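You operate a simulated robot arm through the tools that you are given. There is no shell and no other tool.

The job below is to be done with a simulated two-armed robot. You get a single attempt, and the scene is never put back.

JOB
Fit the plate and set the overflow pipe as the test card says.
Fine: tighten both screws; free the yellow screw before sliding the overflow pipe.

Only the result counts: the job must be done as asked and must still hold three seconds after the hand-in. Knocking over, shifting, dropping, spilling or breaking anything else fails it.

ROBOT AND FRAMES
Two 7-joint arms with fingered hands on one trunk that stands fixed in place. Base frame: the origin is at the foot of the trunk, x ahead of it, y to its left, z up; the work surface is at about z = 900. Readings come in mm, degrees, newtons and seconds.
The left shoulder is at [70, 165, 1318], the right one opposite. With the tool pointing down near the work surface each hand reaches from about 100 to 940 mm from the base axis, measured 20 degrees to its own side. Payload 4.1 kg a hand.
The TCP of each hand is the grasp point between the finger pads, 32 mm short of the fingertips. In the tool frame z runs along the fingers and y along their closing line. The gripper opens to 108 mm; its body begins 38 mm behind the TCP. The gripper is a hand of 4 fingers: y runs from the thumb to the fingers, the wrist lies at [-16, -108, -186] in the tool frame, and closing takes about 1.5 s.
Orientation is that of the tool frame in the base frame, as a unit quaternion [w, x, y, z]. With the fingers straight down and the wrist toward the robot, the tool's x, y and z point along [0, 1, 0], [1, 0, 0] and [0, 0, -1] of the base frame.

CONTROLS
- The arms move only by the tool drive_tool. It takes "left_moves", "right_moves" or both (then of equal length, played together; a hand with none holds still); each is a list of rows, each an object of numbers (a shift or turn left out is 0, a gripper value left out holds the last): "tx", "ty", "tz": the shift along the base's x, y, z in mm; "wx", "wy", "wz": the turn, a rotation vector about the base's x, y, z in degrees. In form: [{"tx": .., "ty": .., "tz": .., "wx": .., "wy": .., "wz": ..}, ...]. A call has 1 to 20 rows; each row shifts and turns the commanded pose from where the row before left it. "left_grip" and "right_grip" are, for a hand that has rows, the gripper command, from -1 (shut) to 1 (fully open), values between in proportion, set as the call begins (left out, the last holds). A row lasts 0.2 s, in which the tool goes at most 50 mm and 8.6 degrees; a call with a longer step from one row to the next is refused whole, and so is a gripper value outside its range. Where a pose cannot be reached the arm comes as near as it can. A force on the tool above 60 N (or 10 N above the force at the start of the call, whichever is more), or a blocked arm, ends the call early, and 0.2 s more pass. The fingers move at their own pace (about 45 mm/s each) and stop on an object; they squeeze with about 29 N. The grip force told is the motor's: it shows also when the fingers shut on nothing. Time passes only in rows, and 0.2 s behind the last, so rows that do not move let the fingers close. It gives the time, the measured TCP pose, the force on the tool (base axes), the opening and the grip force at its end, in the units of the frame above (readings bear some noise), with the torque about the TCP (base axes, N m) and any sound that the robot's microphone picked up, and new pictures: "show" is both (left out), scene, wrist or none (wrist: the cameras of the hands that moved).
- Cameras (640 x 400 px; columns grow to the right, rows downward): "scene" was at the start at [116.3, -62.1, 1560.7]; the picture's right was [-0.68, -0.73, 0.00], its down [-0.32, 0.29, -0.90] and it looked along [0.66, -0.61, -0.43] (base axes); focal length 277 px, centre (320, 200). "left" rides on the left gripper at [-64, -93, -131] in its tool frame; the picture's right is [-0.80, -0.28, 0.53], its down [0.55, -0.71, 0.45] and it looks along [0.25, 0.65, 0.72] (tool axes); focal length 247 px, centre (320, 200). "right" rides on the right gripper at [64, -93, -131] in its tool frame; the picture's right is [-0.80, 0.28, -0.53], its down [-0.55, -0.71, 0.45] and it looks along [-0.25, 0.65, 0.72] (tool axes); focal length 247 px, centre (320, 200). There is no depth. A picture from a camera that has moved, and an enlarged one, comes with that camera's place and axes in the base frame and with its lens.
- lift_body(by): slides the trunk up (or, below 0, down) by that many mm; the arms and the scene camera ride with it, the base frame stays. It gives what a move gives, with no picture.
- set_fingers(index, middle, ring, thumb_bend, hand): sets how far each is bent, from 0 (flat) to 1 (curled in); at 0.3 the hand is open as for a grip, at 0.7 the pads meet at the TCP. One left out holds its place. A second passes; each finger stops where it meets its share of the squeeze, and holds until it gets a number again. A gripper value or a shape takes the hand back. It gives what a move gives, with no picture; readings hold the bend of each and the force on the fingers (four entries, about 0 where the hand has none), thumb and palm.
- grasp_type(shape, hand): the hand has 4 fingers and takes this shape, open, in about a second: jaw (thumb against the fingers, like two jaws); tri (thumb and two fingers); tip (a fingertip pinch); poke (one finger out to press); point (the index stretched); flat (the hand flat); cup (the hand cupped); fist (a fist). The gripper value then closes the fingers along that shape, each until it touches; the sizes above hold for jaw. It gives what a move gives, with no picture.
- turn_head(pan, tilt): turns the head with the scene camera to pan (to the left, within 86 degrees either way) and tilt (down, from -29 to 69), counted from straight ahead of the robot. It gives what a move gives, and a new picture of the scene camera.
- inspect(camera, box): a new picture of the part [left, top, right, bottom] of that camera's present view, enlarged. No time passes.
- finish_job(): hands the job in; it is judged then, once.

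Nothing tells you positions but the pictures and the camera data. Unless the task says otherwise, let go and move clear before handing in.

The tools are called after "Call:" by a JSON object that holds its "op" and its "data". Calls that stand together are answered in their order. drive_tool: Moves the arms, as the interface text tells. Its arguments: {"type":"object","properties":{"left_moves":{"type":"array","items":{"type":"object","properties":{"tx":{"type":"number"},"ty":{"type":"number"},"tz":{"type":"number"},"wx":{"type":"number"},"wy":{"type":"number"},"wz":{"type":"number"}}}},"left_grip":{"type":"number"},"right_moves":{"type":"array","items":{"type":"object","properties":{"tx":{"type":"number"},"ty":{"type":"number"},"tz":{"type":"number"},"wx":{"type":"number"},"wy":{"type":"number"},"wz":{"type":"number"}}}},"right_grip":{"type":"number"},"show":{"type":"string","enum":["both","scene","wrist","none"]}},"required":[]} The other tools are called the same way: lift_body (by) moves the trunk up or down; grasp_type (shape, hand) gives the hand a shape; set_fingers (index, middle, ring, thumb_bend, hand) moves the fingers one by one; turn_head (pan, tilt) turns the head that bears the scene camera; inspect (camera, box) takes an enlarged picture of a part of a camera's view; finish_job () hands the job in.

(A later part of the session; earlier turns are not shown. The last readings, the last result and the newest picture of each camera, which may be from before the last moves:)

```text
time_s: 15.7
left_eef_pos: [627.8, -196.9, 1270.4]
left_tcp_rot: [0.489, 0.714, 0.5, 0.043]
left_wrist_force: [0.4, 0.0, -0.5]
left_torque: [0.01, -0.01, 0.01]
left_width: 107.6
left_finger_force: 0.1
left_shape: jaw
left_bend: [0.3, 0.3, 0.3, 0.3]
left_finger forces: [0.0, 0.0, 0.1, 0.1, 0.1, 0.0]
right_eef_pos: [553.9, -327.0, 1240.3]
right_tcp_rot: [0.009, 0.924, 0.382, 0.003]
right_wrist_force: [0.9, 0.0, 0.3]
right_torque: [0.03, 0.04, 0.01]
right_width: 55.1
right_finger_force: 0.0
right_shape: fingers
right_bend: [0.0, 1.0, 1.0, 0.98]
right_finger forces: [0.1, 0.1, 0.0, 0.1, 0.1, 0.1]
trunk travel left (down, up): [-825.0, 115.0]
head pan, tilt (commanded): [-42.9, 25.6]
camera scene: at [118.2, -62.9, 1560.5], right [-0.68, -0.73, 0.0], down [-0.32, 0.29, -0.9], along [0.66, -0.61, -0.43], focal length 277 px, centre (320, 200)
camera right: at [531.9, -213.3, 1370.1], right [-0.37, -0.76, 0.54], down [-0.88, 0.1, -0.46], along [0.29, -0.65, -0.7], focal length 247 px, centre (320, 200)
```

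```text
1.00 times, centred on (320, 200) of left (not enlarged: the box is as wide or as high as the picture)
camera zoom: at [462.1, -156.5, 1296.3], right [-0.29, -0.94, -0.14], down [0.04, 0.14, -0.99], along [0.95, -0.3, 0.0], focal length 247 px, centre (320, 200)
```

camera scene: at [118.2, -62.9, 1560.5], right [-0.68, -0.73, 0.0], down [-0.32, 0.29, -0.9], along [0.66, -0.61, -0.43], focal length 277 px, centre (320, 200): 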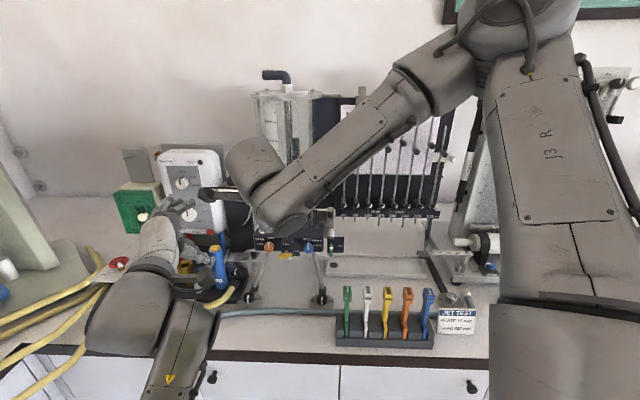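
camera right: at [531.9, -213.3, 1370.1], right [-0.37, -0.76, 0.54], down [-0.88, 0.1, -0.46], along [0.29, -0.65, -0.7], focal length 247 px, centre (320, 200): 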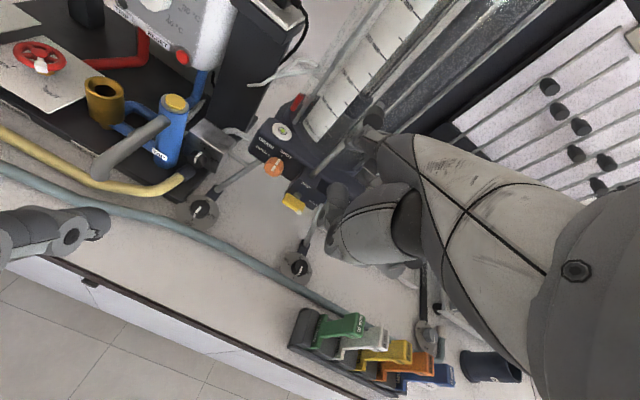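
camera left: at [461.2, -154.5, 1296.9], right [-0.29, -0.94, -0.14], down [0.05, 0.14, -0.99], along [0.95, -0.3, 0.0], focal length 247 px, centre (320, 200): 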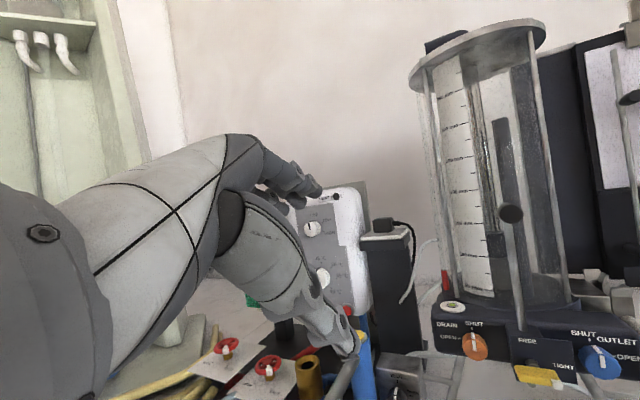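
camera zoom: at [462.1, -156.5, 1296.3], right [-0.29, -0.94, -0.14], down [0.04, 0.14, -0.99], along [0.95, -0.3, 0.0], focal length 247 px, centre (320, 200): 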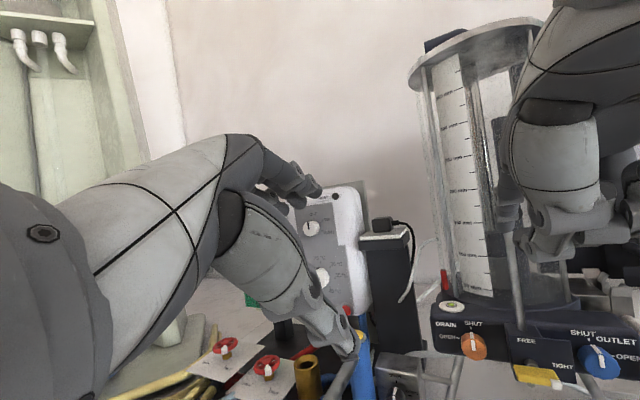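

Call:
{"op": "inspect", "data": {"camera": "left", "box": [440, 90, 640, 270]}}

Call:
{"op": "inspect", "data": {"camera": "right", "box": [260, 90, 420, 250]}}

```text
2.22 times, centred on (540, 180) of left
camera zoom: at [462.1, -156.5, 1296.3], right [-0.29, -0.94, -0.14], down [0.04, 0.14, -0.99], along [0.95, -0.3, 0.0], focal length 549 px, centre (-169, 244)
```

zoom: 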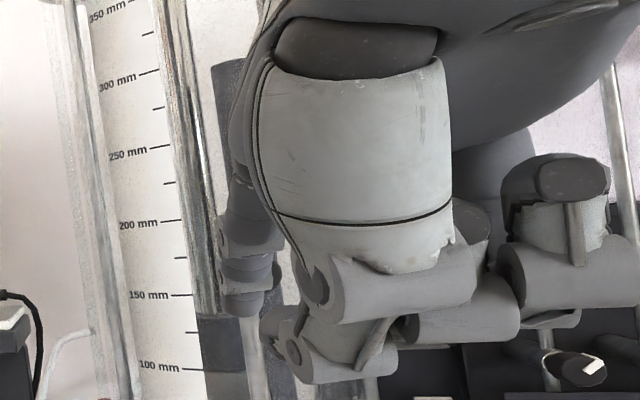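

```text
2.50 times, centred on (340, 170) of right
camera zoom: at [531.9, -213.3, 1370.1], right [-0.37, -0.76, 0.54], down [-0.88, 0.1, -0.46], along [0.29, -0.65, -0.7], focal length 617 px, centre (270, 275)
```

zoom: 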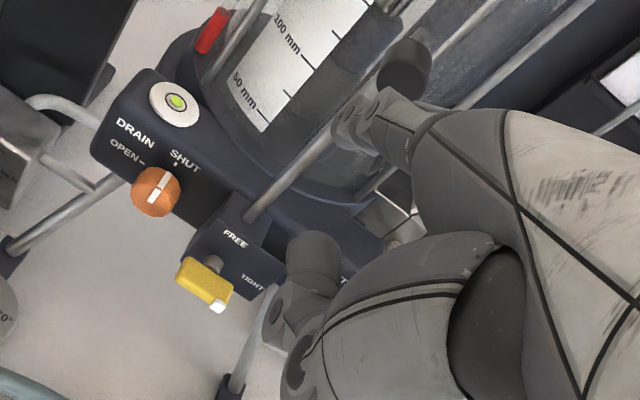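

Call:
{"op": "inspect", "data": {"camera": "left", "box": [490, 140, 550, 240]}}

Call:
{"op": "inspect", "data": {"camera": "right", "box": [310, 100, 390, 160]}}

Call:
{"op": "turn_head", "data": {"pan": -42.9, "tilt": 25.6}}

```text
4.00 times, centred on (520, 190) of left
camera zoom: at [462.1, -156.5, 1296.3], right [-0.29, -0.94, -0.14], down [0.04, 0.14, -0.99], along [0.95, -0.3, 0.0], focal length 988 px, centre (-480, 240)
```

zoom: 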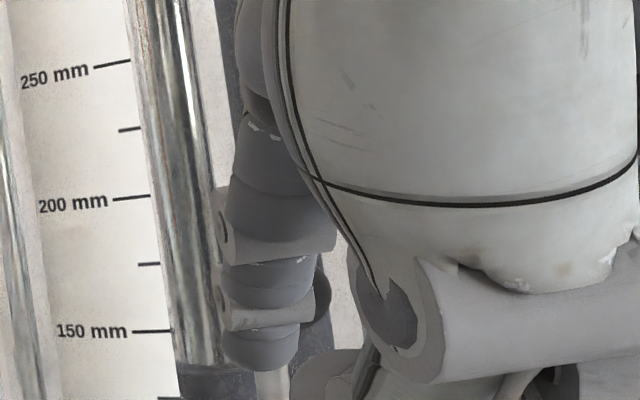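

```text
6.67 times, centred on (350, 130) of right
camera zoom: at [531.9, -213.3, 1370.1], right [-0.37, -0.76, 0.54], down [-0.88, 0.1, -0.46], along [0.29, -0.65, -0.7], focal length 1646 px, centre (120, 667)
```

zoom: 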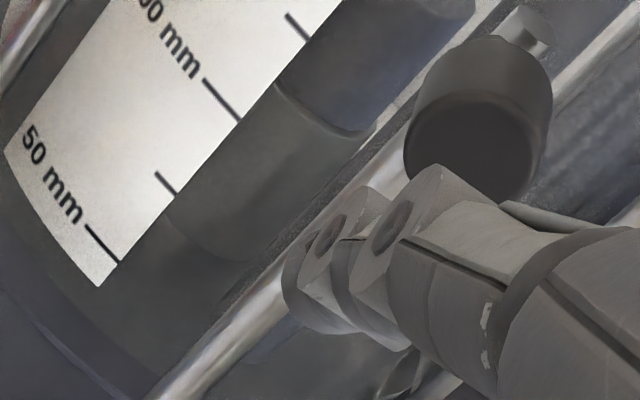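

```text
time_s: 16.3
left_eef_pos: [627.1, -195.6, 1269.5]
left_tcp_rot: [0.489, 0.713, 0.5, 0.042]
left_wrist_force: [0.2, -0.2, -0.1]
left_torque: [-0.01, -0.01, -0.01]
left_width: 107.8
left_finger_force: 0.0
left_shape: jaw
left_bend: [0.3, 0.3, 0.3, 0.3]
left_finger forces: [0.0, 0.0, 0.0, 0.0, 0.0, 0.0]
right_eef_pos: [553.3, -325.4, 1240.4]
right_tcp_rot: [0.01, 0.924, 0.383, 0.004]
right_wrist_force: [0.4, -0.1, -0.3]
right_torque: [0.0, 0.0, 0.02]
right_width: 54.8
right_finger_force: 0.1
right_shape: fingers
right_bend: [0.0, 1.0, 1.0, 0.98]
right_finger forces: [0.0, 0.1, 0.0, 0.0, 0.1, 0.1]
trunk travel left (down, up): [-825.0, 115.0]
head pan, tilt (commanded): [-42.9, 25.6]
camera scene: at [117.1, -62.4, 1560.5], right [-0.68, -0.73, 0.0], down [-0.32, 0.29, -0.9], along [0.66, -0.61, -0.43], focal length 277 px, centre (320, 200)
```

scene: 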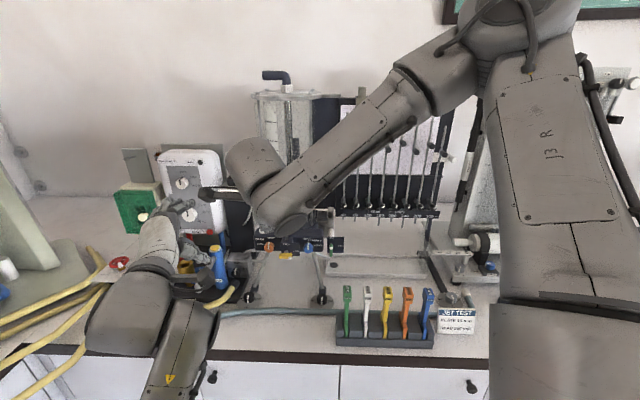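

The index tip sits about 112 mm ahead of the TCP, 12 mm left of it, at TCP height, sloping forward-down. I'll lower the hand in front of the yellow screw, with the tip short of the bar, and check the alignment.

Call:
{"op": "drive_tool", "data": {"right_moves": [{"tx": 0.5, "ty": 0.5, "tz": -26}, {"tx": 0.5, "ty": 0.5, "tz": -26}, {"tx": 0.5, "ty": 0.5, "tz": -26}, {"tx": 0.5, "ty": 0.5, "tz": -26}, {"tx": 0, "ty": 0, "tz": -16}], "show": "wrist"}}

Call:
{"op": "inspect", "data": {"camera": "left", "box": [440, 240, 640, 400]}}

Call:
{"op": "inspect", "data": {"camera": "scene", "box": [220, 180, 340, 290]}}

Call:
{"op": "inspect", "data": {"camera": "right", "box": [240, 80, 400, 240]}}

```text
time_s: 17.5
left_eef_pos: [627.4, -196.2, 1270.2]
left_tcp_rot: [0.489, 0.714, 0.499, 0.042]
left_wrist_force: [0.3, 0.5, 0.3]
left_torque: [-0.02, -0.04, 0.04]
left_width: 107.8
left_finger_force: 0.1
left_shape: jaw
left_bend: [0.3, 0.3, 0.3, 0.3]
left_finger forces: [0.1, 0.1, 0.0, 0.0, 0.0, 0.0]
right_eef_pos: [554.5, -323.0, 1119.2]
right_tcp_rot: [0.011, 0.924, 0.383, 0.004]
right_wrist_force: [0.8, 0.9, 0.2]
right_torque: [0.0, -0.02, 0.02]
right_width: 55.2
right_finger_force: 0.1
right_shape: fingers
right_bend: [0.0, 1.0, 1.0, 0.98]
right_finger forces: [0.0, 0.1, 0.1, 0.0, 0.0, 0.0]
trunk travel left (down, up): [-825.0, 115.0]
head pan, tilt (commanded): [-42.9, 25.6]
camera right: at [533.0, -210.2, 1250.0], right [-0.37, -0.76, 0.54], down [-0.88, 0.1, -0.46], along [0.29, -0.65, -0.7], focal length 247 px, centre (320, 200)
```

right: 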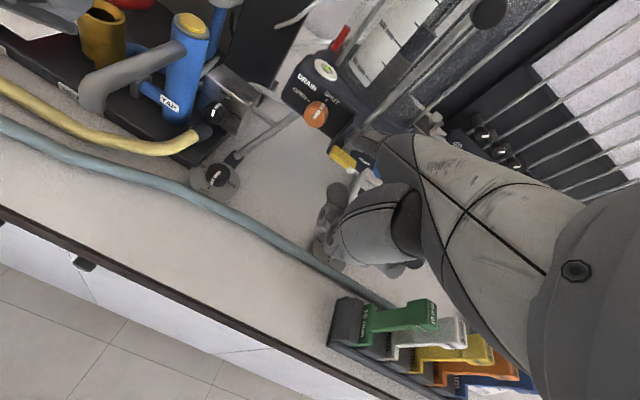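

```text
2.50 times, centred on (540, 320) of left
camera zoom: at [460.9, -156.1, 1296.9], right [-0.29, -0.94, -0.14], down [0.05, 0.14, -0.99], along [0.95, -0.3, 0.0], focal length 617 px, centre (-230, -100)
```

zoom: 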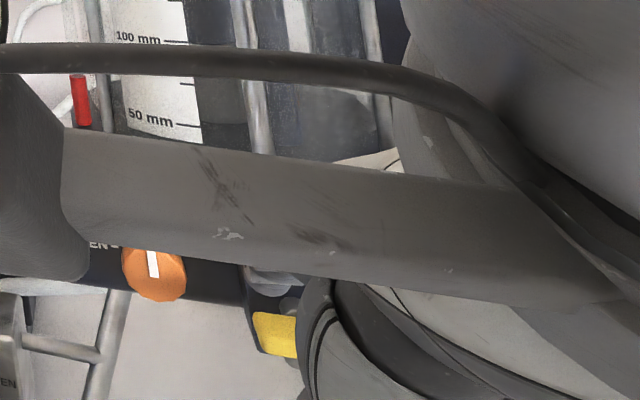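

```text
3.64 times, centred on (280, 235) of scene
camera zoom: at [116.8, -62.5, 1560.6], right [-0.68, -0.73, 0.0], down [-0.32, 0.29, -0.9], along [0.66, -0.61, -0.43], focal length 1009 px, centre (466, 73)
```

zoom: 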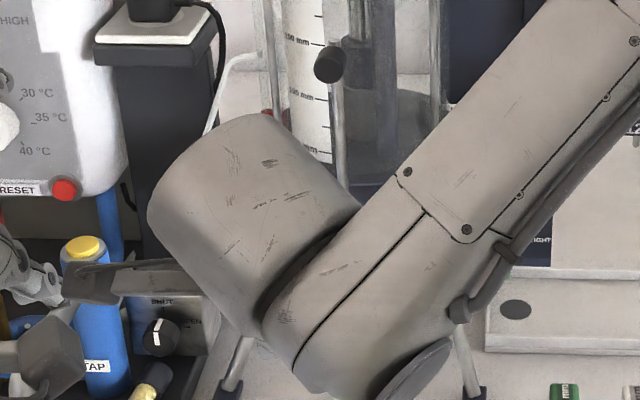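

```text
2.50 times, centred on (320, 160) of right
camera zoom: at [533.0, -210.2, 1250.0], right [-0.37, -0.76, 0.54], down [-0.88, 0.1, -0.46], along [0.29, -0.65, -0.7], focal length 617 px, centre (320, 300)
```

zoom: 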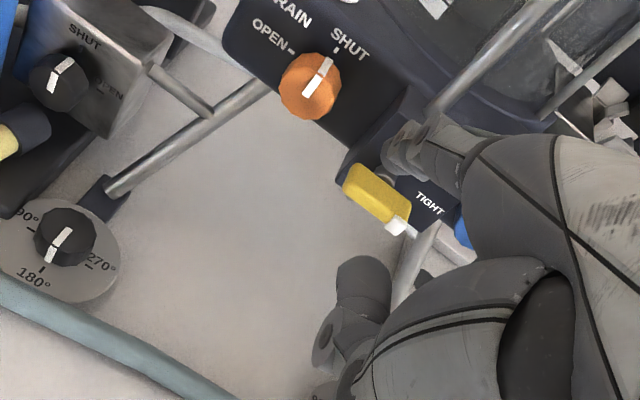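

Solving both views properly, the index tip is 97 mm ahead, 15 mm left and 7 mm above the TCP, so it's now at about F=717 (along the facing direction) with the bar at 763. I'll advance 46 mm at this height so the tip is above the left end of the yellow bar.

Call:
{"op": "drive_tool", "data": {"right_moves": [{"tx": 15.5, "ty": -17, "tz": 0}, {"tx": 15.5, "ty": -17, "tz": 0}], "show": "none"}}

Call:
{"op": "inspect", "data": {"camera": "right", "box": [260, 100, 380, 200]}}

Call:
{"op": "inspect", "data": {"camera": "left", "box": [440, 240, 640, 400]}}

```text
time_s: 18.1
left_eef_pos: [626.9, -194.9, 1268.8]
left_tcp_rot: [0.489, 0.714, 0.499, 0.043]
left_wrist_force: [-0.2, -1.4, 0.3]
left_torque: [-0.02, 0.01, 0.04]
left_width: 107.6
left_finger_force: 0.0
left_shape: jaw
left_bend: [0.3, 0.3, 0.3, 0.3]
left_finger forces: [0.0, 0.0, 0.1, 0.0, 0.1, 0.0]
right_eef_pos: [585.9, -357.9, 1119.0]
right_tcp_rot: [0.01, 0.923, 0.384, 0.004]
right_wrist_force: [0.8, 0.1, 0.0]
right_torque: [0.0, 0.03, 0.01]
right_width: 55.0
right_finger_force: 0.0
right_shape: fingers
right_bend: [0.0, 1.0, 1.0, 0.98]
right_finger forces: [0.1, 0.1, 0.0, 0.0, 0.0, 0.0]
trunk travel left (down, up): [-825.0, 115.0]
head pan, tilt (commanded): [-42.9, 25.6]
```

```text
4.00 times, centred on (320, 150) of right
camera zoom: at [563.1, -245.1, 1249.0], right [-0.37, -0.76, 0.54], down [-0.88, 0.1, -0.46], along [0.29, -0.65, -0.7], focal length 988 px, centre (320, 400)
```

zoom: 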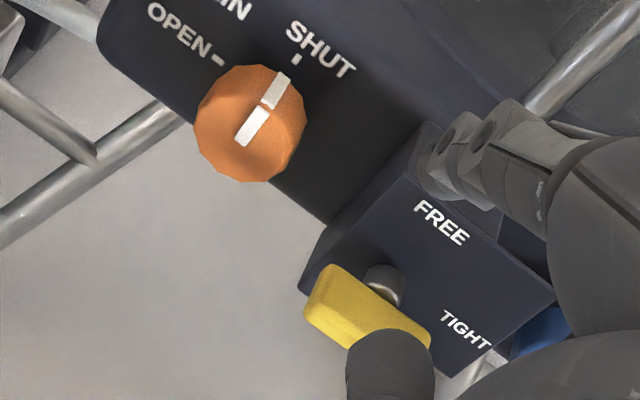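

```text
2.50 times, centred on (540, 320) of left
camera zoom: at [461.0, -156.2, 1296.8], right [-0.29, -0.94, -0.14], down [0.04, 0.14, -0.99], along [0.95, -0.3, 0.0], focal length 617 px, centre (-230, -100)
```

zoom: 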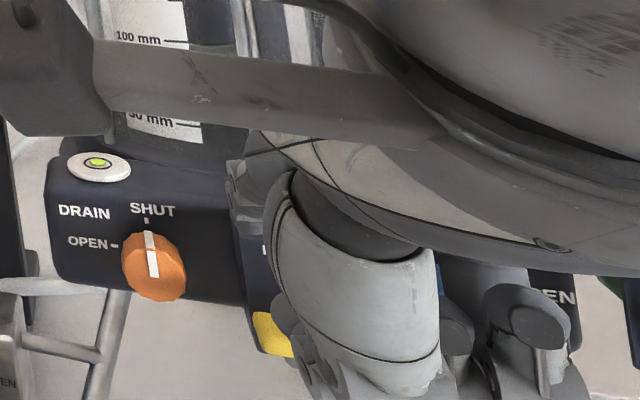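

The tip is confirmed above the left end of the bar (z about 1126, bar top about 1085). I'll lower it gently, watching the force.

Call:
{"op": "drive_tool", "data": {"right_moves": [{"tz": -10}, {"tz": -10}, {"tz": -8}, {"tz": -4}], "show": "none"}}

Call:
{"op": "inspect", "data": {"camera": "right", "box": [260, 100, 380, 200]}}

Call:
{"op": "inspect", "data": {"camera": "left", "box": [480, 260, 600, 400]}}

```text
time_s: 19.1
left_eef_pos: [626.0, -195.6, 1270.0]
left_tcp_rot: [0.489, 0.714, 0.499, 0.042]
left_wrist_force: [0.1, -0.2, -0.5]
left_torque: [-0.01, -0.02, -0.01]
left_width: 107.6
left_finger_force: 0.2
left_shape: jaw
left_bend: [0.3, 0.3, 0.3, 0.3]
left_finger forces: [0.1, 0.0, 0.0, 0.0, 0.0, 0.0]
right_eef_pos: [580.2, -362.5, 1092.1]
right_tcp_rot: [0.01, 0.923, 0.384, 0.004]
right_wrist_force: [-0.1, 0.2, 0.7]
right_torque: [0.02, -0.01, 0.01]
right_width: 54.9
right_finger_force: 0.0
right_shape: fingers
right_bend: [0.0, 1.0, 1.0, 0.98]
right_finger forces: [0.0, 0.1, 0.0, 0.0, 0.1, 0.0]
right hand out of reach, approached as far as the arm can: row 3
trunk travel left (down, up): [-825.0, 115.0]
head pan, tilt (commanded): [-42.9, 25.6]
```

```text
4.00 times, centred on (320, 150) of right
camera zoom: at [557.6, -249.1, 1223.7], right [-0.37, -0.76, 0.54], down [-0.88, 0.1, -0.46], along [0.29, -0.65, -0.7], focal length 988 px, centre (320, 400)
```

zoom: 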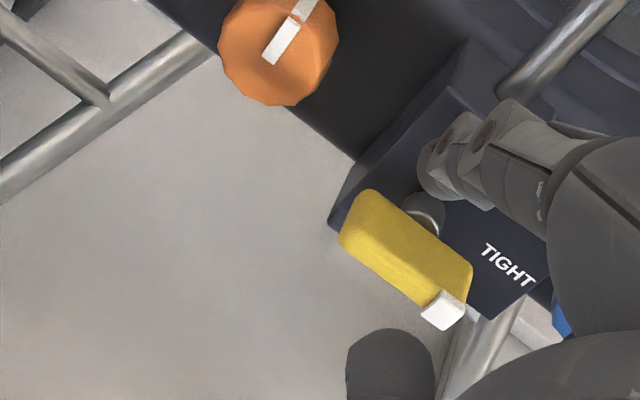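

```text
2.86 times, centred on (540, 330) of left
camera zoom: at [460.7, -155.8, 1296.9], right [-0.29, -0.94, -0.14], down [0.05, 0.14, -0.99], along [0.95, -0.3, 0.0], focal length 706 px, centre (-309, -171)
```

zoom: 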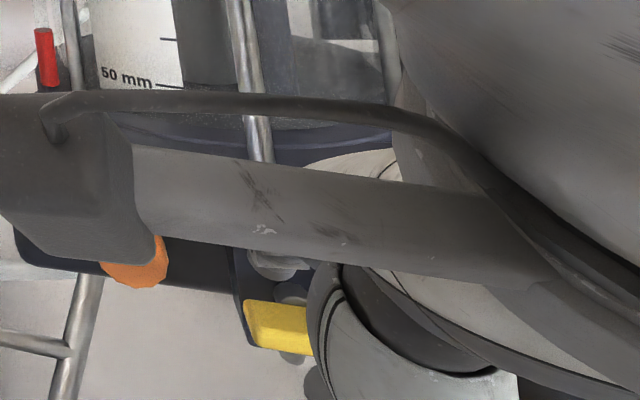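

The arm is cramped here because its wrist is as high as its shoulder, and it slipped 7 mm sideways. I'll back the finger off and raise the trunk, which should give the arm more room.

Call:
{"op": "drive_tool", "data": {"right_moves": [{"tz": 15}, {"tx": -14, "ty": 14, "tz": 5}, {"tx": -14, "ty": 14}, {"tx": -14, "ty": 14}], "show": "none"}}

Call:
{"op": "lift_body", "data": {"by": 110}}

Call:
{"op": "inspect", "data": {"camera": "scene", "box": [0, 0, 640, 400]}}

Call:
{"op": "inspect", "data": {"camera": "left", "box": [0, 0, 640, 400]}}

```text
time_s: 20.1
left_eef_pos: [626.4, -194.8, 1270.2]
left_tcp_rot: [0.489, 0.713, 0.5, 0.043]
left_wrist_force: [-0.4, -0.2, 0.0]
left_torque: [0.02, 0.01, -0.01]
left_width: 107.8
left_finger_force: 0.0
left_shape: jaw
left_bend: [0.3, 0.3, 0.3, 0.3]
left_finger forces: [0.0, 0.0, 0.0, 0.0, 0.0, 0.1]
right_eef_pos: [539.8, -318.1, 1111.4]
right_tcp_rot: [0.01, 0.924, 0.383, 0.003]
right_wrist_force: [-0.5, -0.5, 0.6]
right_torque: [-0.02, 0.01, 0.0]
right_width: 55.2
right_finger_force: 0.1
right_shape: fingers
right_bend: [0.0, 1.0, 1.0, 0.98]
right_finger forces: [0.0, 0.0, 0.1, 0.0, 0.1, 0.1]
trunk travel left (down, up): [-825.0, 115.0]
head pan, tilt (commanded): [-42.9, 25.6]
```

```text
time_s: 21.5
left_eef_pos: [626.6, -195.2, 1379.3]
left_tcp_rot: [0.49, 0.714, 0.499, 0.043]
left_wrist_force: [-0.2, -0.7, 0.2]
left_torque: [0.0, 0.02, 0.0]
left_width: 107.8
left_finger_force: 0.1
left_shape: jaw
left_bend: [0.3, 0.3, 0.3, 0.3]
left_finger forces: [0.1, 0.0, 0.0, 0.0, 0.1, 0.0]
right_eef_pos: [540.4, -319.2, 1221.6]
right_tcp_rot: [0.01, 0.923, 0.384, 0.004]
right_wrist_force: [0.6, -0.2, -1.1]
right_torque: [0.02, 0.0, 0.02]
right_width: 55.3
right_finger_force: 0.0
right_shape: fingers
right_bend: [0.0, 1.0, 1.0, 0.98]
right_finger forces: [0.0, 0.0, 0.0, 0.0, 0.0, 0.1]
trunk travel left (down, up): [-935.0, 5.0]
head pan, tilt (commanded): [-42.9, 25.6]
```

```text
1.00 times, centred on (320, 200) of scene (not enlarged: the box is as wide or as high as the picture)
camera zoom: at [116.6, -62.2, 1670.6], right [-0.68, -0.73, 0.0], down [-0.32, 0.29, -0.9], along [0.66, -0.61, -0.43], focal length 277 px, centre (320, 200)
```

zoom: 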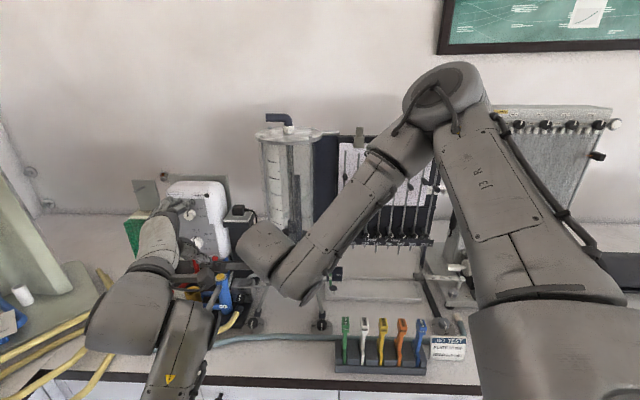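

```text
1.00 times, centred on (320, 200) of left (not enlarged: the box is as wide or as high as the picture)
camera zoom: at [460.8, -155.7, 1406.8], right [-0.29, -0.94, -0.14], down [0.05, 0.14, -0.99], along [0.95, -0.3, 0.0], focal length 247 px, centre (320, 200)
```

zoom: 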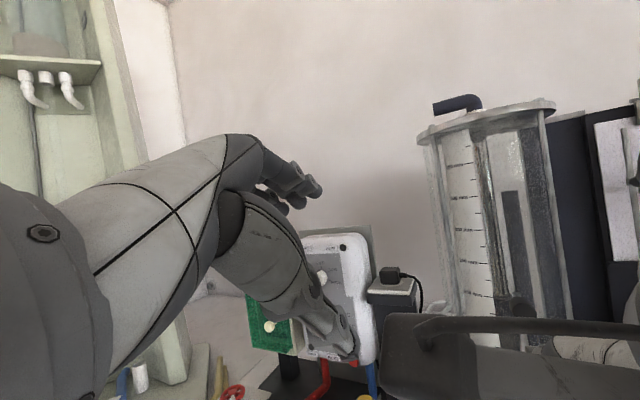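

Call:
{"op": "drive_tool", "data": {"right_moves": [{"tx": 1, "ty": 1, "tz": -25.6}, {"tx": 1, "ty": 1, "tz": -25.6}, {"tx": 1, "ty": 1, "tz": -25.6}, {"tx": 1, "ty": 1, "tz": -25.6}, {"tx": 13.7, "ty": -13.7}, {"tx": 13.7, "ty": -13.7}, {"tx": 13.7, "ty": -13.7}], "show": "none"}}

Call:
{"op": "inspect", "data": {"camera": "right", "box": [260, 100, 380, 200]}}

Call:
{"op": "inspect", "data": {"camera": "scene", "box": [220, 180, 340, 290]}}

```text
time_s: 23.1
left_eef_pos: [626.4, -195.5, 1380.5]
left_tcp_rot: [0.489, 0.714, 0.5, 0.042]
left_wrist_force: [-0.4, -0.4, 0.2]
left_torque: [0.02, -0.02, -0.01]
left_width: 107.7
left_finger_force: 0.1
left_shape: jaw
left_bend: [0.3, 0.3, 0.3, 0.3]
left_finger forces: [0.0, 0.0, 0.0, 0.0, 0.1, 0.0]
right_eef_pos: [558.7, -395.1, 1166.2]
right_tcp_rot: [0.009, 0.924, 0.383, 0.005]
right_wrist_force: [-0.2, 0.6, 0.1]
right_torque: [0.0, 0.02, -0.01]
right_width: 55.1
right_finger_force: 0.1
right_shape: fingers
right_bend: [0.0, 1.0, 1.0, 0.98]
right_finger forces: [0.0, 0.0, 0.0, 0.0, 0.0, 0.0]
right hand out of reach, approached as far as the arm can: row 1, 2, 3, 4
trunk travel left (down, up): [-935.0, 5.0]
head pan, tilt (commanded): [-42.9, 25.6]
```

```text
4.00 times, centred on (320, 150) of right
camera zoom: at [536.3, -283.5, 1297.2], right [-0.37, -0.76, 0.54], down [-0.88, 0.1, -0.46], along [0.29, -0.65, -0.7], focal length 988 px, centre (320, 400)
```

zoom: 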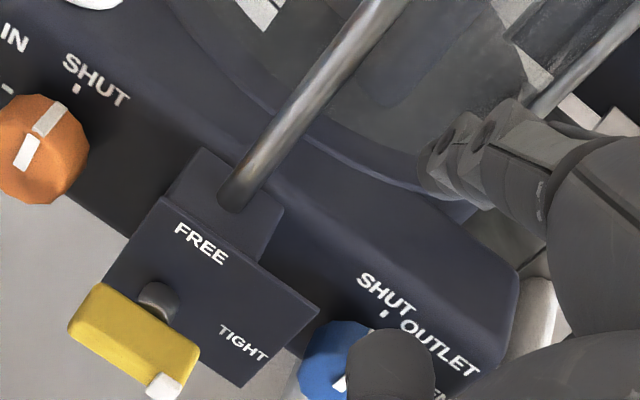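

```text
3.64 times, centred on (280, 235) of scene
camera zoom: at [116.7, -62.6, 1670.6], right [-0.68, -0.73, 0.0], down [-0.32, 0.29, -0.9], along [0.66, -0.61, -0.43], focal length 1009 px, centre (466, 73)
```

zoom: 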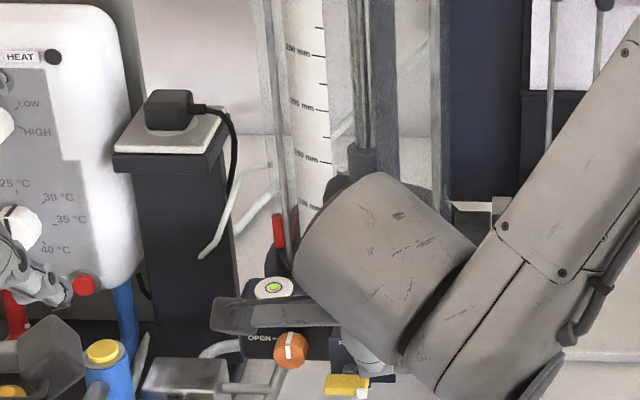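

The right arm can't reach left to the yellow screw with the hand facing straight at the panel. The left shoulder is directly in line with that screw, so I'll use the left arm for the yellow screw and rod, and move the right hand back to its overhead viewing spot.

Call:
{"op": "drive_tool", "data": {"right_moves": [{"tx": -10, "ty": -8, "tz": 33}, {"tx": -14, "ty": -10, "tz": 33}, {"tx": -14, "ty": -10, "tz": 33}, {"tx": -14, "ty": -10, "tz": 33}, {"tx": -14, "ty": -10, "tz": 33}], "show": "both"}}

```text
time_s: 24.3
left_eef_pos: [624.7, -196.6, 1381.3]
left_tcp_rot: [0.489, 0.714, 0.499, 0.044]
left_wrist_force: [-0.4, -0.4, -0.1]
left_torque: [-0.03, 0.0, 0.02]
left_width: 107.6
left_finger_force: 0.1
left_shape: jaw
left_bend: [0.3, 0.3, 0.3, 0.3]
left_finger forces: [0.0, 0.1, 0.1, 0.1, 0.0, 0.0]
right_eef_pos: [489.3, -444.1, 1331.5]
right_tcp_rot: [0.011, 0.924, 0.383, 0.005]
right_wrist_force: [-0.1, 0.7, 0.5]
right_torque: [-0.02, -0.03, -0.03]
right_width: 55.1
right_finger_force: 0.1
right_shape: fingers
right_bend: [0.0, 1.0, 1.0, 0.98]
right_finger forces: [0.0, 0.0, 0.0, 0.1, 0.1, 0.1]
trunk travel left (down, up): [-935.0, 5.0]
head pan, tilt (commanded): [-42.9, 25.6]
camera scene: at [113.7, -63.3, 1670.8], right [-0.68, -0.73, 0.0], down [-0.32, 0.29, -0.9], along [0.66, -0.61, -0.43], focal length 277 px, centre (320, 200)
camera right: at [466.0, -331.9, 1461.6], right [-0.37, -0.76, 0.54], down [-0.88, 0.1, -0.46], along [0.3, -0.65, -0.7], focal length 247 px, centre (320, 200)
```

scene: 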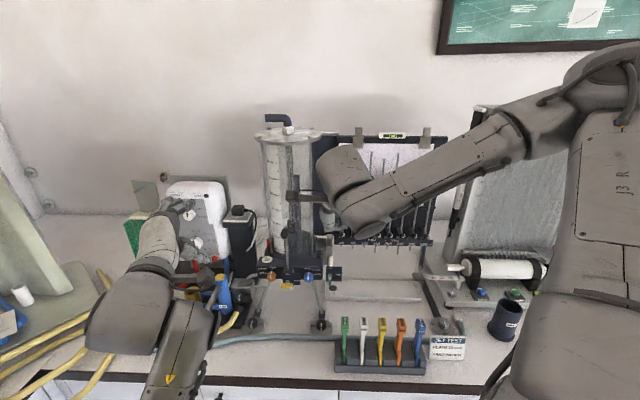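
right: 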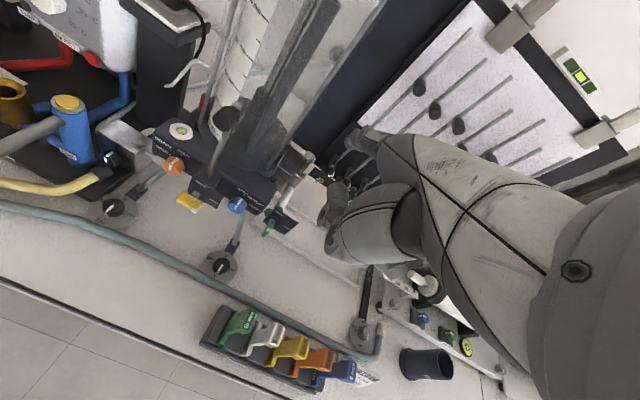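

I'll shift the right hand (and its camera bracket) 70 mm to the right to make room, then swing the left hand palm-down in front of the yellow screw.

Call:
{"op": "drive_tool", "data": {"right_moves": [{"tx": -28, "ty": -21}, {"tx": -28, "ty": -21}], "show": "none"}}

Call:
{"op": "drive_tool", "data": {"left_moves": [{"tx": -9.5, "ty": -12.5, "tz": -6, "wx": 5.84, "wy": 3.03, "wz": -2.52}, {"tx": -9.5, "ty": -12.5, "tz": -6, "wx": 5.84, "wy": 3.03, "wz": -2.52}, {"tx": -9.5, "ty": -12.5, "tz": -6, "wx": 5.84, "wy": 3.03, "wz": -2.52}, {"tx": -9.5, "ty": -12.5, "tz": -6, "wx": 5.84, "wy": 3.03, "wz": -2.52}, {"tx": -9.5, "ty": -12.5, "tz": -6, "wx": 5.84, "wy": 3.03, "wz": -2.52}, {"tx": -9.5, "ty": -12.5, "tz": -6, "wx": 5.84, "wy": 3.03, "wz": -2.52}, {"tx": -9.5, "ty": -12.5, "tz": -6, "wx": 5.84, "wy": 3.03, "wz": -2.52}, {"tx": -9.5, "ty": -12.5, "tz": -6, "wx": 5.84, "wy": 3.03, "wz": -2.52}, {"tx": -9.5, "ty": -12.5, "tz": -6, "wx": 5.84, "wy": 3.03, "wz": -2.52}], "show": "both"}}

```text
time_s: 24.9
left_eef_pos: [624.2, -199.9, 1381.2]
left_tcp_rot: [0.488, 0.715, 0.499, 0.044]
left_wrist_force: [0.1, 0.7, 0.3]
left_torque: [-0.01, 0.03, 0.04]
left_width: 107.5
left_finger_force: 0.1
left_shape: jaw
left_bend: [0.3, 0.3, 0.3, 0.3]
left_finger forces: [0.0, 0.0, 0.0, 0.0, 0.0, 0.1]
right_eef_pos: [433.2, -491.2, 1329.0]
right_tcp_rot: [0.009, 0.924, 0.383, 0.005]
right_wrist_force: [0.2, -0.7, -1.1]
right_torque: [0.02, 0.02, -0.01]
right_width: 55.1
right_finger_force: 0.1
right_shape: fingers
right_bend: [0.0, 1.0, 1.0, 0.98]
right_finger forces: [0.0, 0.1, 0.0, 0.1, 0.0, 0.1]
trunk travel left (down, up): [-935.0, 5.0]
head pan, tilt (commanded): [-42.9, 25.6]
```

```text
time_s: 27.1
left_eef_pos: [567.7, -282.5, 1321.9]
left_tcp_rot: [-0.008, 0.914, 0.406, 0.011]
left_wrist_force: [-0.6, 0.0, -0.3]
left_torque: [0.03, -0.02, 0.0]
left_width: 107.6
left_finger_force: 0.1
left_shape: jaw
left_bend: [0.3, 0.3, 0.3, 0.3]
left_finger forces: [0.1, 0.0, 0.0, 0.0, 0.1, 0.0]
right_eef_pos: [436.6, -486.4, 1331.4]
right_tcp_rot: [0.011, 0.924, 0.383, 0.004]
right_wrist_force: [1.3, 0.0, -0.6]
right_torque: [-0.04, 0.0, 0.02]
right_width: 55.2
right_finger_force: 0.0
right_shape: fingers
right_bend: [0.0, 1.0, 1.0, 0.98]
right_finger forces: [0.0, 0.0, 0.1, 0.0, 0.1, 0.1]
trunk travel left (down, up): [-935.0, 5.0]
head pan, tilt (commanded): [-42.9, 25.6]
stopped in row 9 (left hand): the arm was blocked; the commanded pose is now the measured one
camera scene: at [116.4, -61.6, 1670.7], right [-0.68, -0.73, 0.0], down [-0.32, 0.29, -0.9], along [0.66, -0.61, -0.43], focal length 277 px, centre (320, 200)
camera left: at [454.2, -271.4, 1451.4], right [-0.74, -0.39, -0.55], down [-0.15, 0.89, -0.43], along [0.66, -0.23, -0.71], focal length 247 px, centre (320, 200)
```

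scene: 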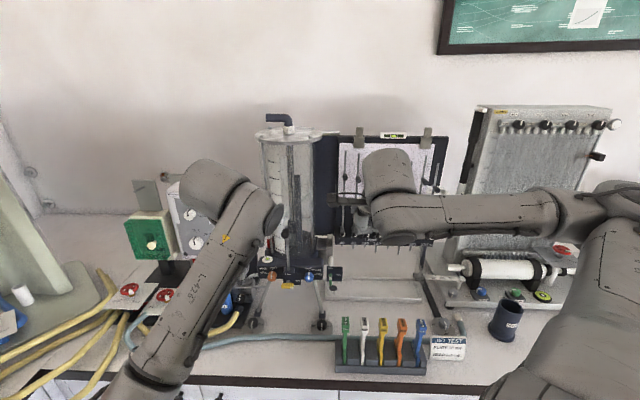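
left: 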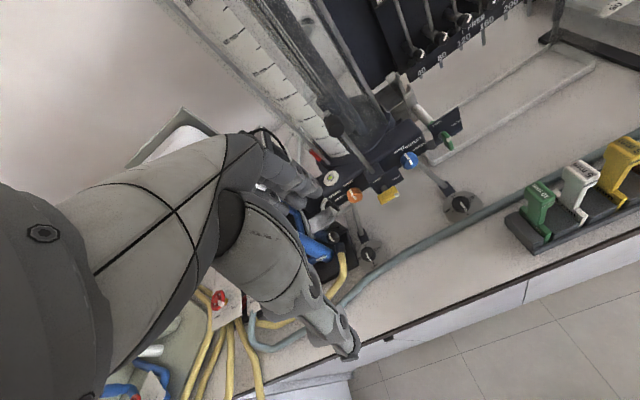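

The left arm now holds palm-down facing the apparatus. I'll put it into the pointing shape with the index fully stretched.

Call:
{"op": "grasp_type", "data": {"shape": "point", "hand": "left"}}

Call:
{"op": "set_fingers", "data": {"hand": "left", "index": 0}}

Call:
{"op": "inspect", "data": {"camera": "left", "box": [240, 120, 440, 280]}}

Call:
{"op": "inspect", "data": {"camera": "right", "box": [100, 100, 420, 300]}}

```text
time_s: 28.0
left_eef_pos: [568.2, -283.4, 1321.0]
left_tcp_rot: [-0.008, 0.914, 0.405, 0.011]
left_wrist_force: [-0.7, 0.3, -0.7]
left_torque: [-0.01, -0.01, -0.02]
left_width: 103.8
left_finger_force: 0.0
left_shape: point
left_bend: [0.19, 1.0, 1.0, 0.98]
left_finger forces: [0.1, 0.0, 0.1, 0.0, 0.1, 0.0]
right_eef_pos: [435.1, -487.0, 1330.3]
right_tcp_rot: [0.011, 0.924, 0.382, 0.005]
right_wrist_force: [1.0, -0.8, 0.4]
right_torque: [0.02, -0.02, 0.0]
right_width: 55.2
right_finger_force: 0.0
right_shape: fingers
right_bend: [0.0, 1.0, 1.0, 0.98]
right_finger forces: [0.0, 0.0, 0.0, 0.0, 0.1, 0.0]
trunk travel left (down, up): [-935.0, 5.0]
head pan, tilt (commanded): [-42.9, 25.6]
```

```text
time_s: 29.0
left_eef_pos: [567.7, -283.7, 1320.5]
left_tcp_rot: [-0.009, 0.914, 0.405, 0.011]
left_wrist_force: [-0.3, 0.3, 0.6]
left_torque: [-0.02, -0.03, 0.01]
left_width: 55.3
left_finger_force: 0.0
left_shape: fingers
left_bend: [0.0, 1.0, 1.0, 0.98]
left_finger forces: [0.0, 0.1, 0.0, 0.1, 0.1, 0.0]
right_eef_pos: [435.2, -486.4, 1330.7]
right_tcp_rot: [0.011, 0.924, 0.382, 0.002]
right_wrist_force: [0.1, 0.1, -0.8]
right_torque: [0.0, 0.02, 0.0]
right_width: 55.1
right_finger_force: 0.0
right_shape: fingers
right_bend: [0.0, 1.0, 1.0, 0.98]
right_finger forces: [0.0, 0.1, 0.0, 0.0, 0.1, 0.0]
trunk travel left (down, up): [-935.0, 5.0]
head pan, tilt (commanded): [-42.9, 25.6]
```

```text
2.50 times, centred on (340, 200) of left
camera zoom: at [454.0, -271.9, 1450.8], right [-0.74, -0.39, -0.55], down [-0.15, 0.89, -0.43], along [0.66, -0.23, -0.72], focal length 617 px, centre (270, 200)
```

zoom: 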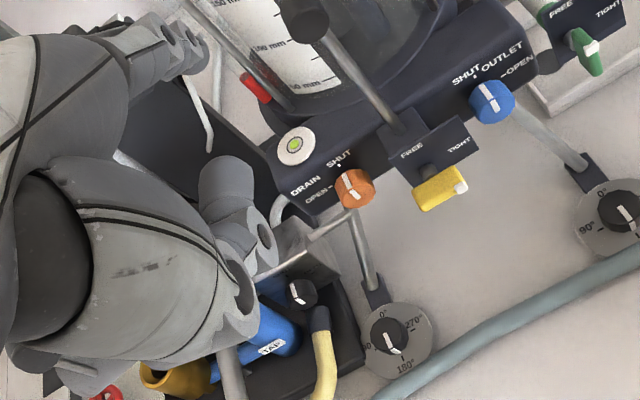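

```text
2.00 times, centred on (260, 200) of right
camera zoom: at [413.5, -373.8, 1460.6], right [-0.37, -0.76, 0.54], down [-0.88, 0.1, -0.46], along [0.29, -0.65, -0.7], focal length 494 px, centre (440, 200)
```

zoom: 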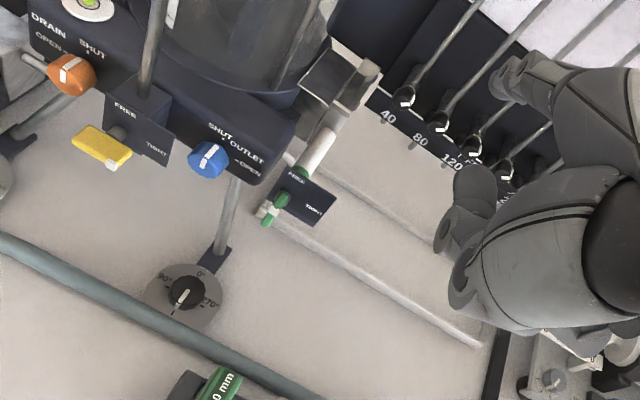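

The left view agrees with my earlier fix on the yellow bar (653.6, -426.7, 1078). I'll lower the left hand in front of it.

Call:
{"op": "drive_tool", "data": {"left_moves": [{"tx": 0.3, "ty": -2.9, "tz": -24.5}, {"tx": 0.3, "ty": -2.9, "tz": -24.5}, {"tx": 0.3, "ty": -2.9, "tz": -24.5}, {"tx": 0.3, "ty": -2.9, "tz": -24.5}], "show": "none"}}

Call:
{"op": "drive_tool", "data": {"left_moves": [{"tx": 0.3, "ty": -2.9, "tz": -24.5}, {"tx": 0.3, "ty": -2.9, "tz": -24.5}, {"tx": 0.3, "ty": -2.9, "tz": -24.5}, {"tx": 0.3, "ty": -2.9, "tz": -24.5}], "show": "both"}}

Call:
{"op": "inspect", "data": {"camera": "right", "box": [100, 100, 420, 300]}}

```text
time_s: 30.2
left_eef_pos: [605.0, -259.5, 1222.8]
left_tcp_rot: [-0.017, 0.901, 0.432, 0.034]
left_wrist_force: [0.0, 0.1, -0.2]
left_torque: [-0.01, 0.0, 0.02]
left_width: 55.2
left_finger_force: 0.0
left_shape: fingers
left_bend: [0.0, 1.0, 1.0, 0.98]
left_finger forces: [0.0, 0.0, 0.0, 0.0, 0.0, 0.0]
right_eef_pos: [435.4, -487.6, 1330.1]
right_tcp_rot: [0.011, 0.924, 0.383, 0.003]
right_wrist_force: [-0.1, 0.0, -0.3]
right_torque: [-0.02, 0.0, 0.03]
right_width: 55.2
right_finger_force: 0.0
right_shape: fingers
right_bend: [0.0, 1.0, 1.0, 0.98]
right_finger forces: [0.0, 0.0, 0.1, 0.1, 0.1, 0.0]
trunk travel left (down, up): [-935.0, 5.0]
head pan, tilt (commanded): [-42.9, 25.6]
stopped in row 4 (left hand): the arm was blocked; the commanded pose is now the measured one
```

```text
time_s: 31.4
left_eef_pos: [645.0, -226.3, 1118.6]
left_tcp_rot: [-0.031, 0.887, 0.456, 0.059]
left_wrist_force: [0.4, 0.3, -0.6]
left_torque: [0.0, -0.02, -0.01]
left_width: 55.4
left_finger_force: 0.1
left_shape: fingers
left_bend: [0.0, 1.0, 1.0, 0.98]
left_finger forces: [0.0, 0.1, 0.0, 0.1, 0.0, 0.1]
right_eef_pos: [434.2, -487.0, 1330.4]
right_tcp_rot: [0.011, 0.924, 0.383, 0.004]
right_wrist_force: [0.3, 0.0, -0.1]
right_torque: [-0.03, 0.0, 0.02]
right_width: 55.2
right_finger_force: 0.1
right_shape: fingers
right_bend: [0.0, 1.0, 1.0, 0.98]
right_finger forces: [0.0, 0.0, 0.1, 0.1, 0.0, 0.0]
trunk travel left (down, up): [-935.0, 5.0]
head pan, tilt (commanded): [-42.9, 25.6]
stopped in row 4 (left hand): the arm was blocked; the commanded pose is now the measured one
camera scene: at [116.1, -62.2, 1670.6], right [-0.68, -0.73, 0.0], down [-0.32, 0.29, -0.9], along [0.66, -0.61, -0.43], focal length 277 px, centre (320, 200)
camera left: at [523.3, -238.6, 1240.7], right [-0.65, -0.42, -0.63], down [-0.22, 0.9, -0.37], along [0.73, -0.1, -0.68], focal length 247 px, centre (320, 200)
```

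scene: 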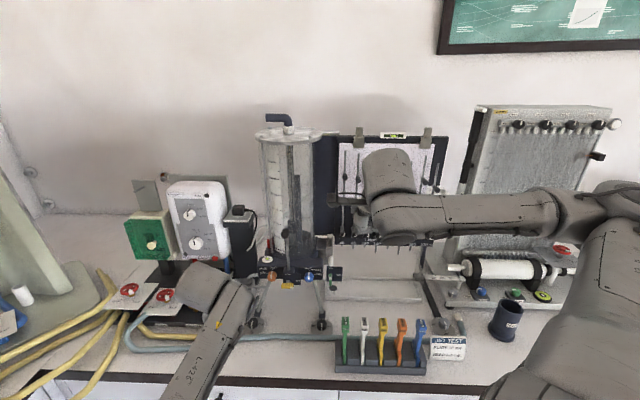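
left: 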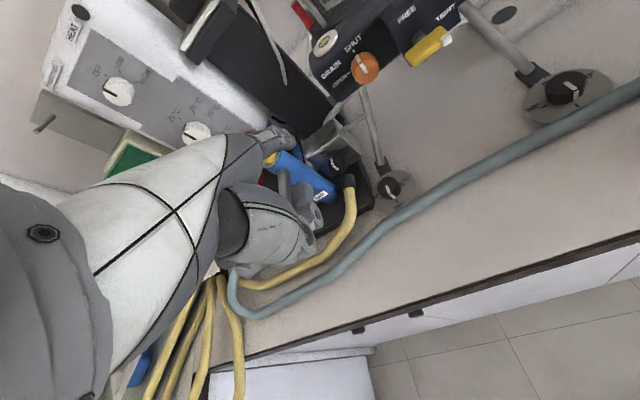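

```text
2.00 times, centred on (260, 200) of right
camera zoom: at [413.3, -373.9, 1460.7], right [-0.37, -0.76, 0.54], down [-0.88, 0.1, -0.46], along [0.29, -0.65, -0.7], focal length 494 px, centre (440, 200)
```

zoom: 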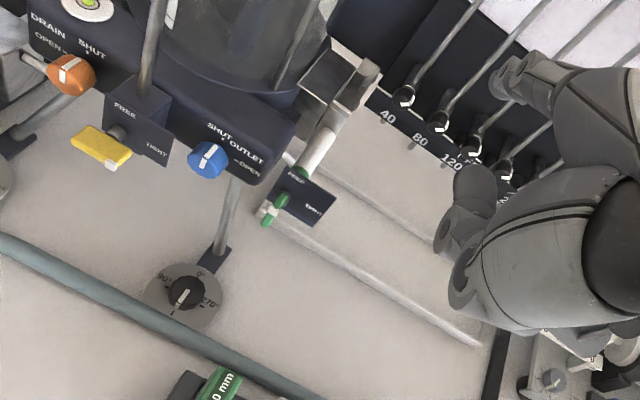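

The left arm again reports being blocked and drifted left, so something may be in the way of its elbow. I'll turn the head to look at the left arm before moving further.

Call:
{"op": "turn_head", "data": {"pan": 0, "tilt": 50}}

```text
time_s: 32.5
left_eef_pos: [644.7, -227.7, 1117.9]
left_tcp_rot: [-0.031, 0.887, 0.457, 0.058]
left_wrist_force: [0.1, 1.6, 0.4]
left_torque: [0.05, 0.02, -0.02]
left_width: 55.1
left_finger_force: 0.0
left_shape: fingers
left_bend: [0.0, 1.0, 1.0, 0.98]
left_finger forces: [0.1, 0.1, 0.0, 0.0, 0.0, 0.0]
right_eef_pos: [435.0, -487.4, 1328.8]
right_tcp_rot: [0.01, 0.924, 0.382, 0.004]
right_wrist_force: [0.6, 0.2, -0.6]
right_torque: [-0.03, -0.03, 0.01]
right_width: 55.2
right_finger_force: 0.0
right_shape: fingers
right_bend: [0.0, 1.0, 1.0, 0.98]
right_finger forces: [0.0, 0.0, 0.0, 0.0, 0.1, 0.1]
trunk travel left (down, up): [-935.0, 5.0]
head pan, tilt (commanded): [0.0, 50.0]
camera scene: at [125.9, 0.3, 1634.1], right [0.0, -1.0, 0.0], down [-0.77, 0.0, -0.64], along [0.64, 0.0, -0.77], focal length 277 px, centre (320, 200)
```

scene: 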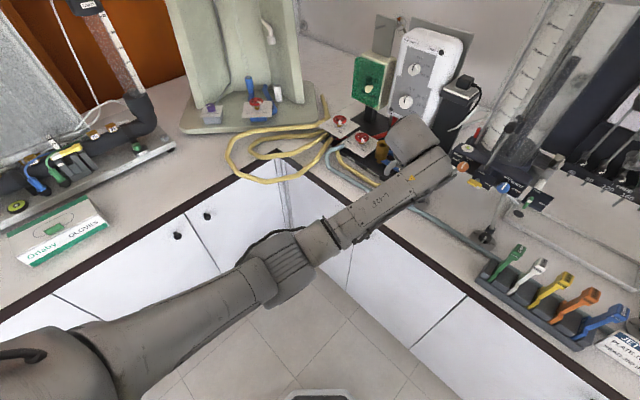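

The corner of the bench is clear of the left elbow, so this is a wrist-joint limit from the palm-down pose at this low height. A 45-degree pitched-up hand makes the index horizontal and suits this arm better, so I'll switch to that while moving back in front of the screw.

Call:
{"op": "drive_tool", "data": {"left_moves": [{"tx": -8.1, "ty": -12.8, "wx": -4.55, "wy": -4.55, "wz": -1.4}, {"tx": -8.1, "ty": -12.8, "wx": -4.55, "wy": -4.55, "wz": -1.4}, {"tx": -8.1, "ty": -12.8, "wx": -4.55, "wy": -4.55, "wz": -1.4}, {"tx": -8.1, "ty": -12.8, "wx": -4.55, "wy": -4.55, "wz": -1.4}], "show": "none"}}

Call:
{"op": "drive_tool", "data": {"left_moves": [{"tx": -8.1, "ty": -12.8, "wx": -4.55, "wy": -4.55, "wz": -1.4}, {"tx": -8.1, "ty": -12.8, "wx": -4.55, "wy": -4.55, "wz": -1.4}, {"tx": -8.1, "ty": -12.8, "wx": -4.55, "wy": -4.55, "wz": -1.4}], "show": "both"}}

```text
time_s: 33.7
left_eef_pos: [647.3, -230.6, 1106.6]
left_tcp_rot: [0.159, 0.876, 0.425, 0.164]
left_wrist_force: [-0.5, -1.2, 0.2]
left_torque: [-0.03, 0.02, 0.02]
left_width: 55.0
left_finger_force: 0.0
left_shape: fingers
left_bend: [0.0, 1.0, 1.0, 0.98]
left_finger forces: [0.0, 0.0, 0.0, 0.1, 0.1, 0.0]
right_eef_pos: [435.0, -485.6, 1329.7]
right_tcp_rot: [0.011, 0.924, 0.382, 0.004]
right_wrist_force: [-1.0, 0.7, 1.1]
right_torque: [-0.03, 0.0, -0.01]
right_width: 55.3
right_finger_force: 0.0
right_shape: fingers
right_bend: [0.0, 1.0, 1.0, 0.98]
right_finger forces: [0.0, 0.0, 0.1, 0.0, 0.0, 0.0]
trunk travel left (down, up): [-935.0, 5.0]
head pan, tilt (commanded): [0.0, 50.0]
stopped in row 4 (left hand): the arm was blocked; the commanded pose is now the measured one
```

```text
time_s: 34.6
left_eef_pos: [672.6, -174.6, 1059.5]
left_tcp_rot: [0.247, 0.846, 0.39, 0.267]
left_wrist_force: [-0.1, -0.1, -0.5]
left_torque: [-0.02, -0.01, -0.05]
left_width: 54.9
left_finger_force: 0.1
left_shape: fingers
left_bend: [0.0, 1.0, 1.0, 0.98]
left_finger forces: [0.1, 0.1, 0.0, 0.1, 0.1, 0.0]
right_eef_pos: [435.8, -485.4, 1330.1]
right_tcp_rot: [0.01, 0.924, 0.383, 0.003]
right_wrist_force: [0.0, -0.1, -0.2]
right_torque: [-0.02, 0.01, 0.02]
right_width: 54.9
right_finger_force: 0.0
right_shape: fingers
right_bend: [0.0, 1.0, 1.0, 0.98]
right_finger forces: [0.0, 0.1, 0.0, 0.0, 0.0, 0.0]
trunk travel left (down, up): [-935.0, 5.0]
head pan, tilt (commanded): [0.0, 50.0]
stopped in row 3 (left hand): the arm was blocked; the commanded pose is now the measured one
camera scene: at [126.2, 1.8, 1634.1], right [0.0, -1.0, 0.0], down [-0.77, 0.0, -0.64], along [0.64, 0.0, -0.77], focal length 277 px, centre (320, 200)
camera left: at [503.7, -144.6, 1081.6], right [-0.25, -0.58, -0.78], down [0.22, 0.75, -0.63], along [0.94, -0.33, -0.06], focal length 247 px, centre (320, 200)
```

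scene: 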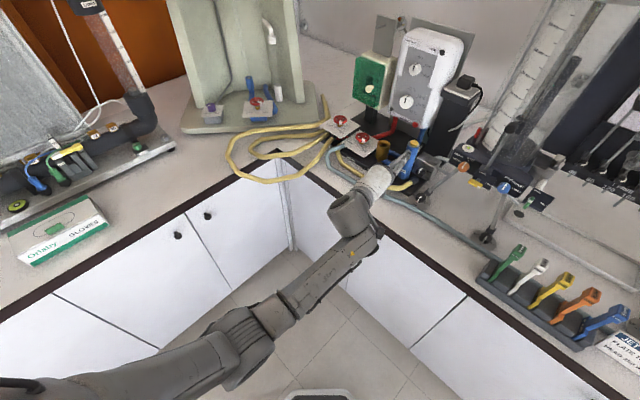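
left: 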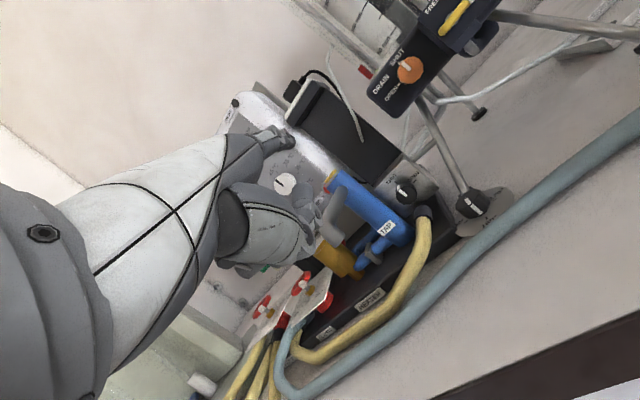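

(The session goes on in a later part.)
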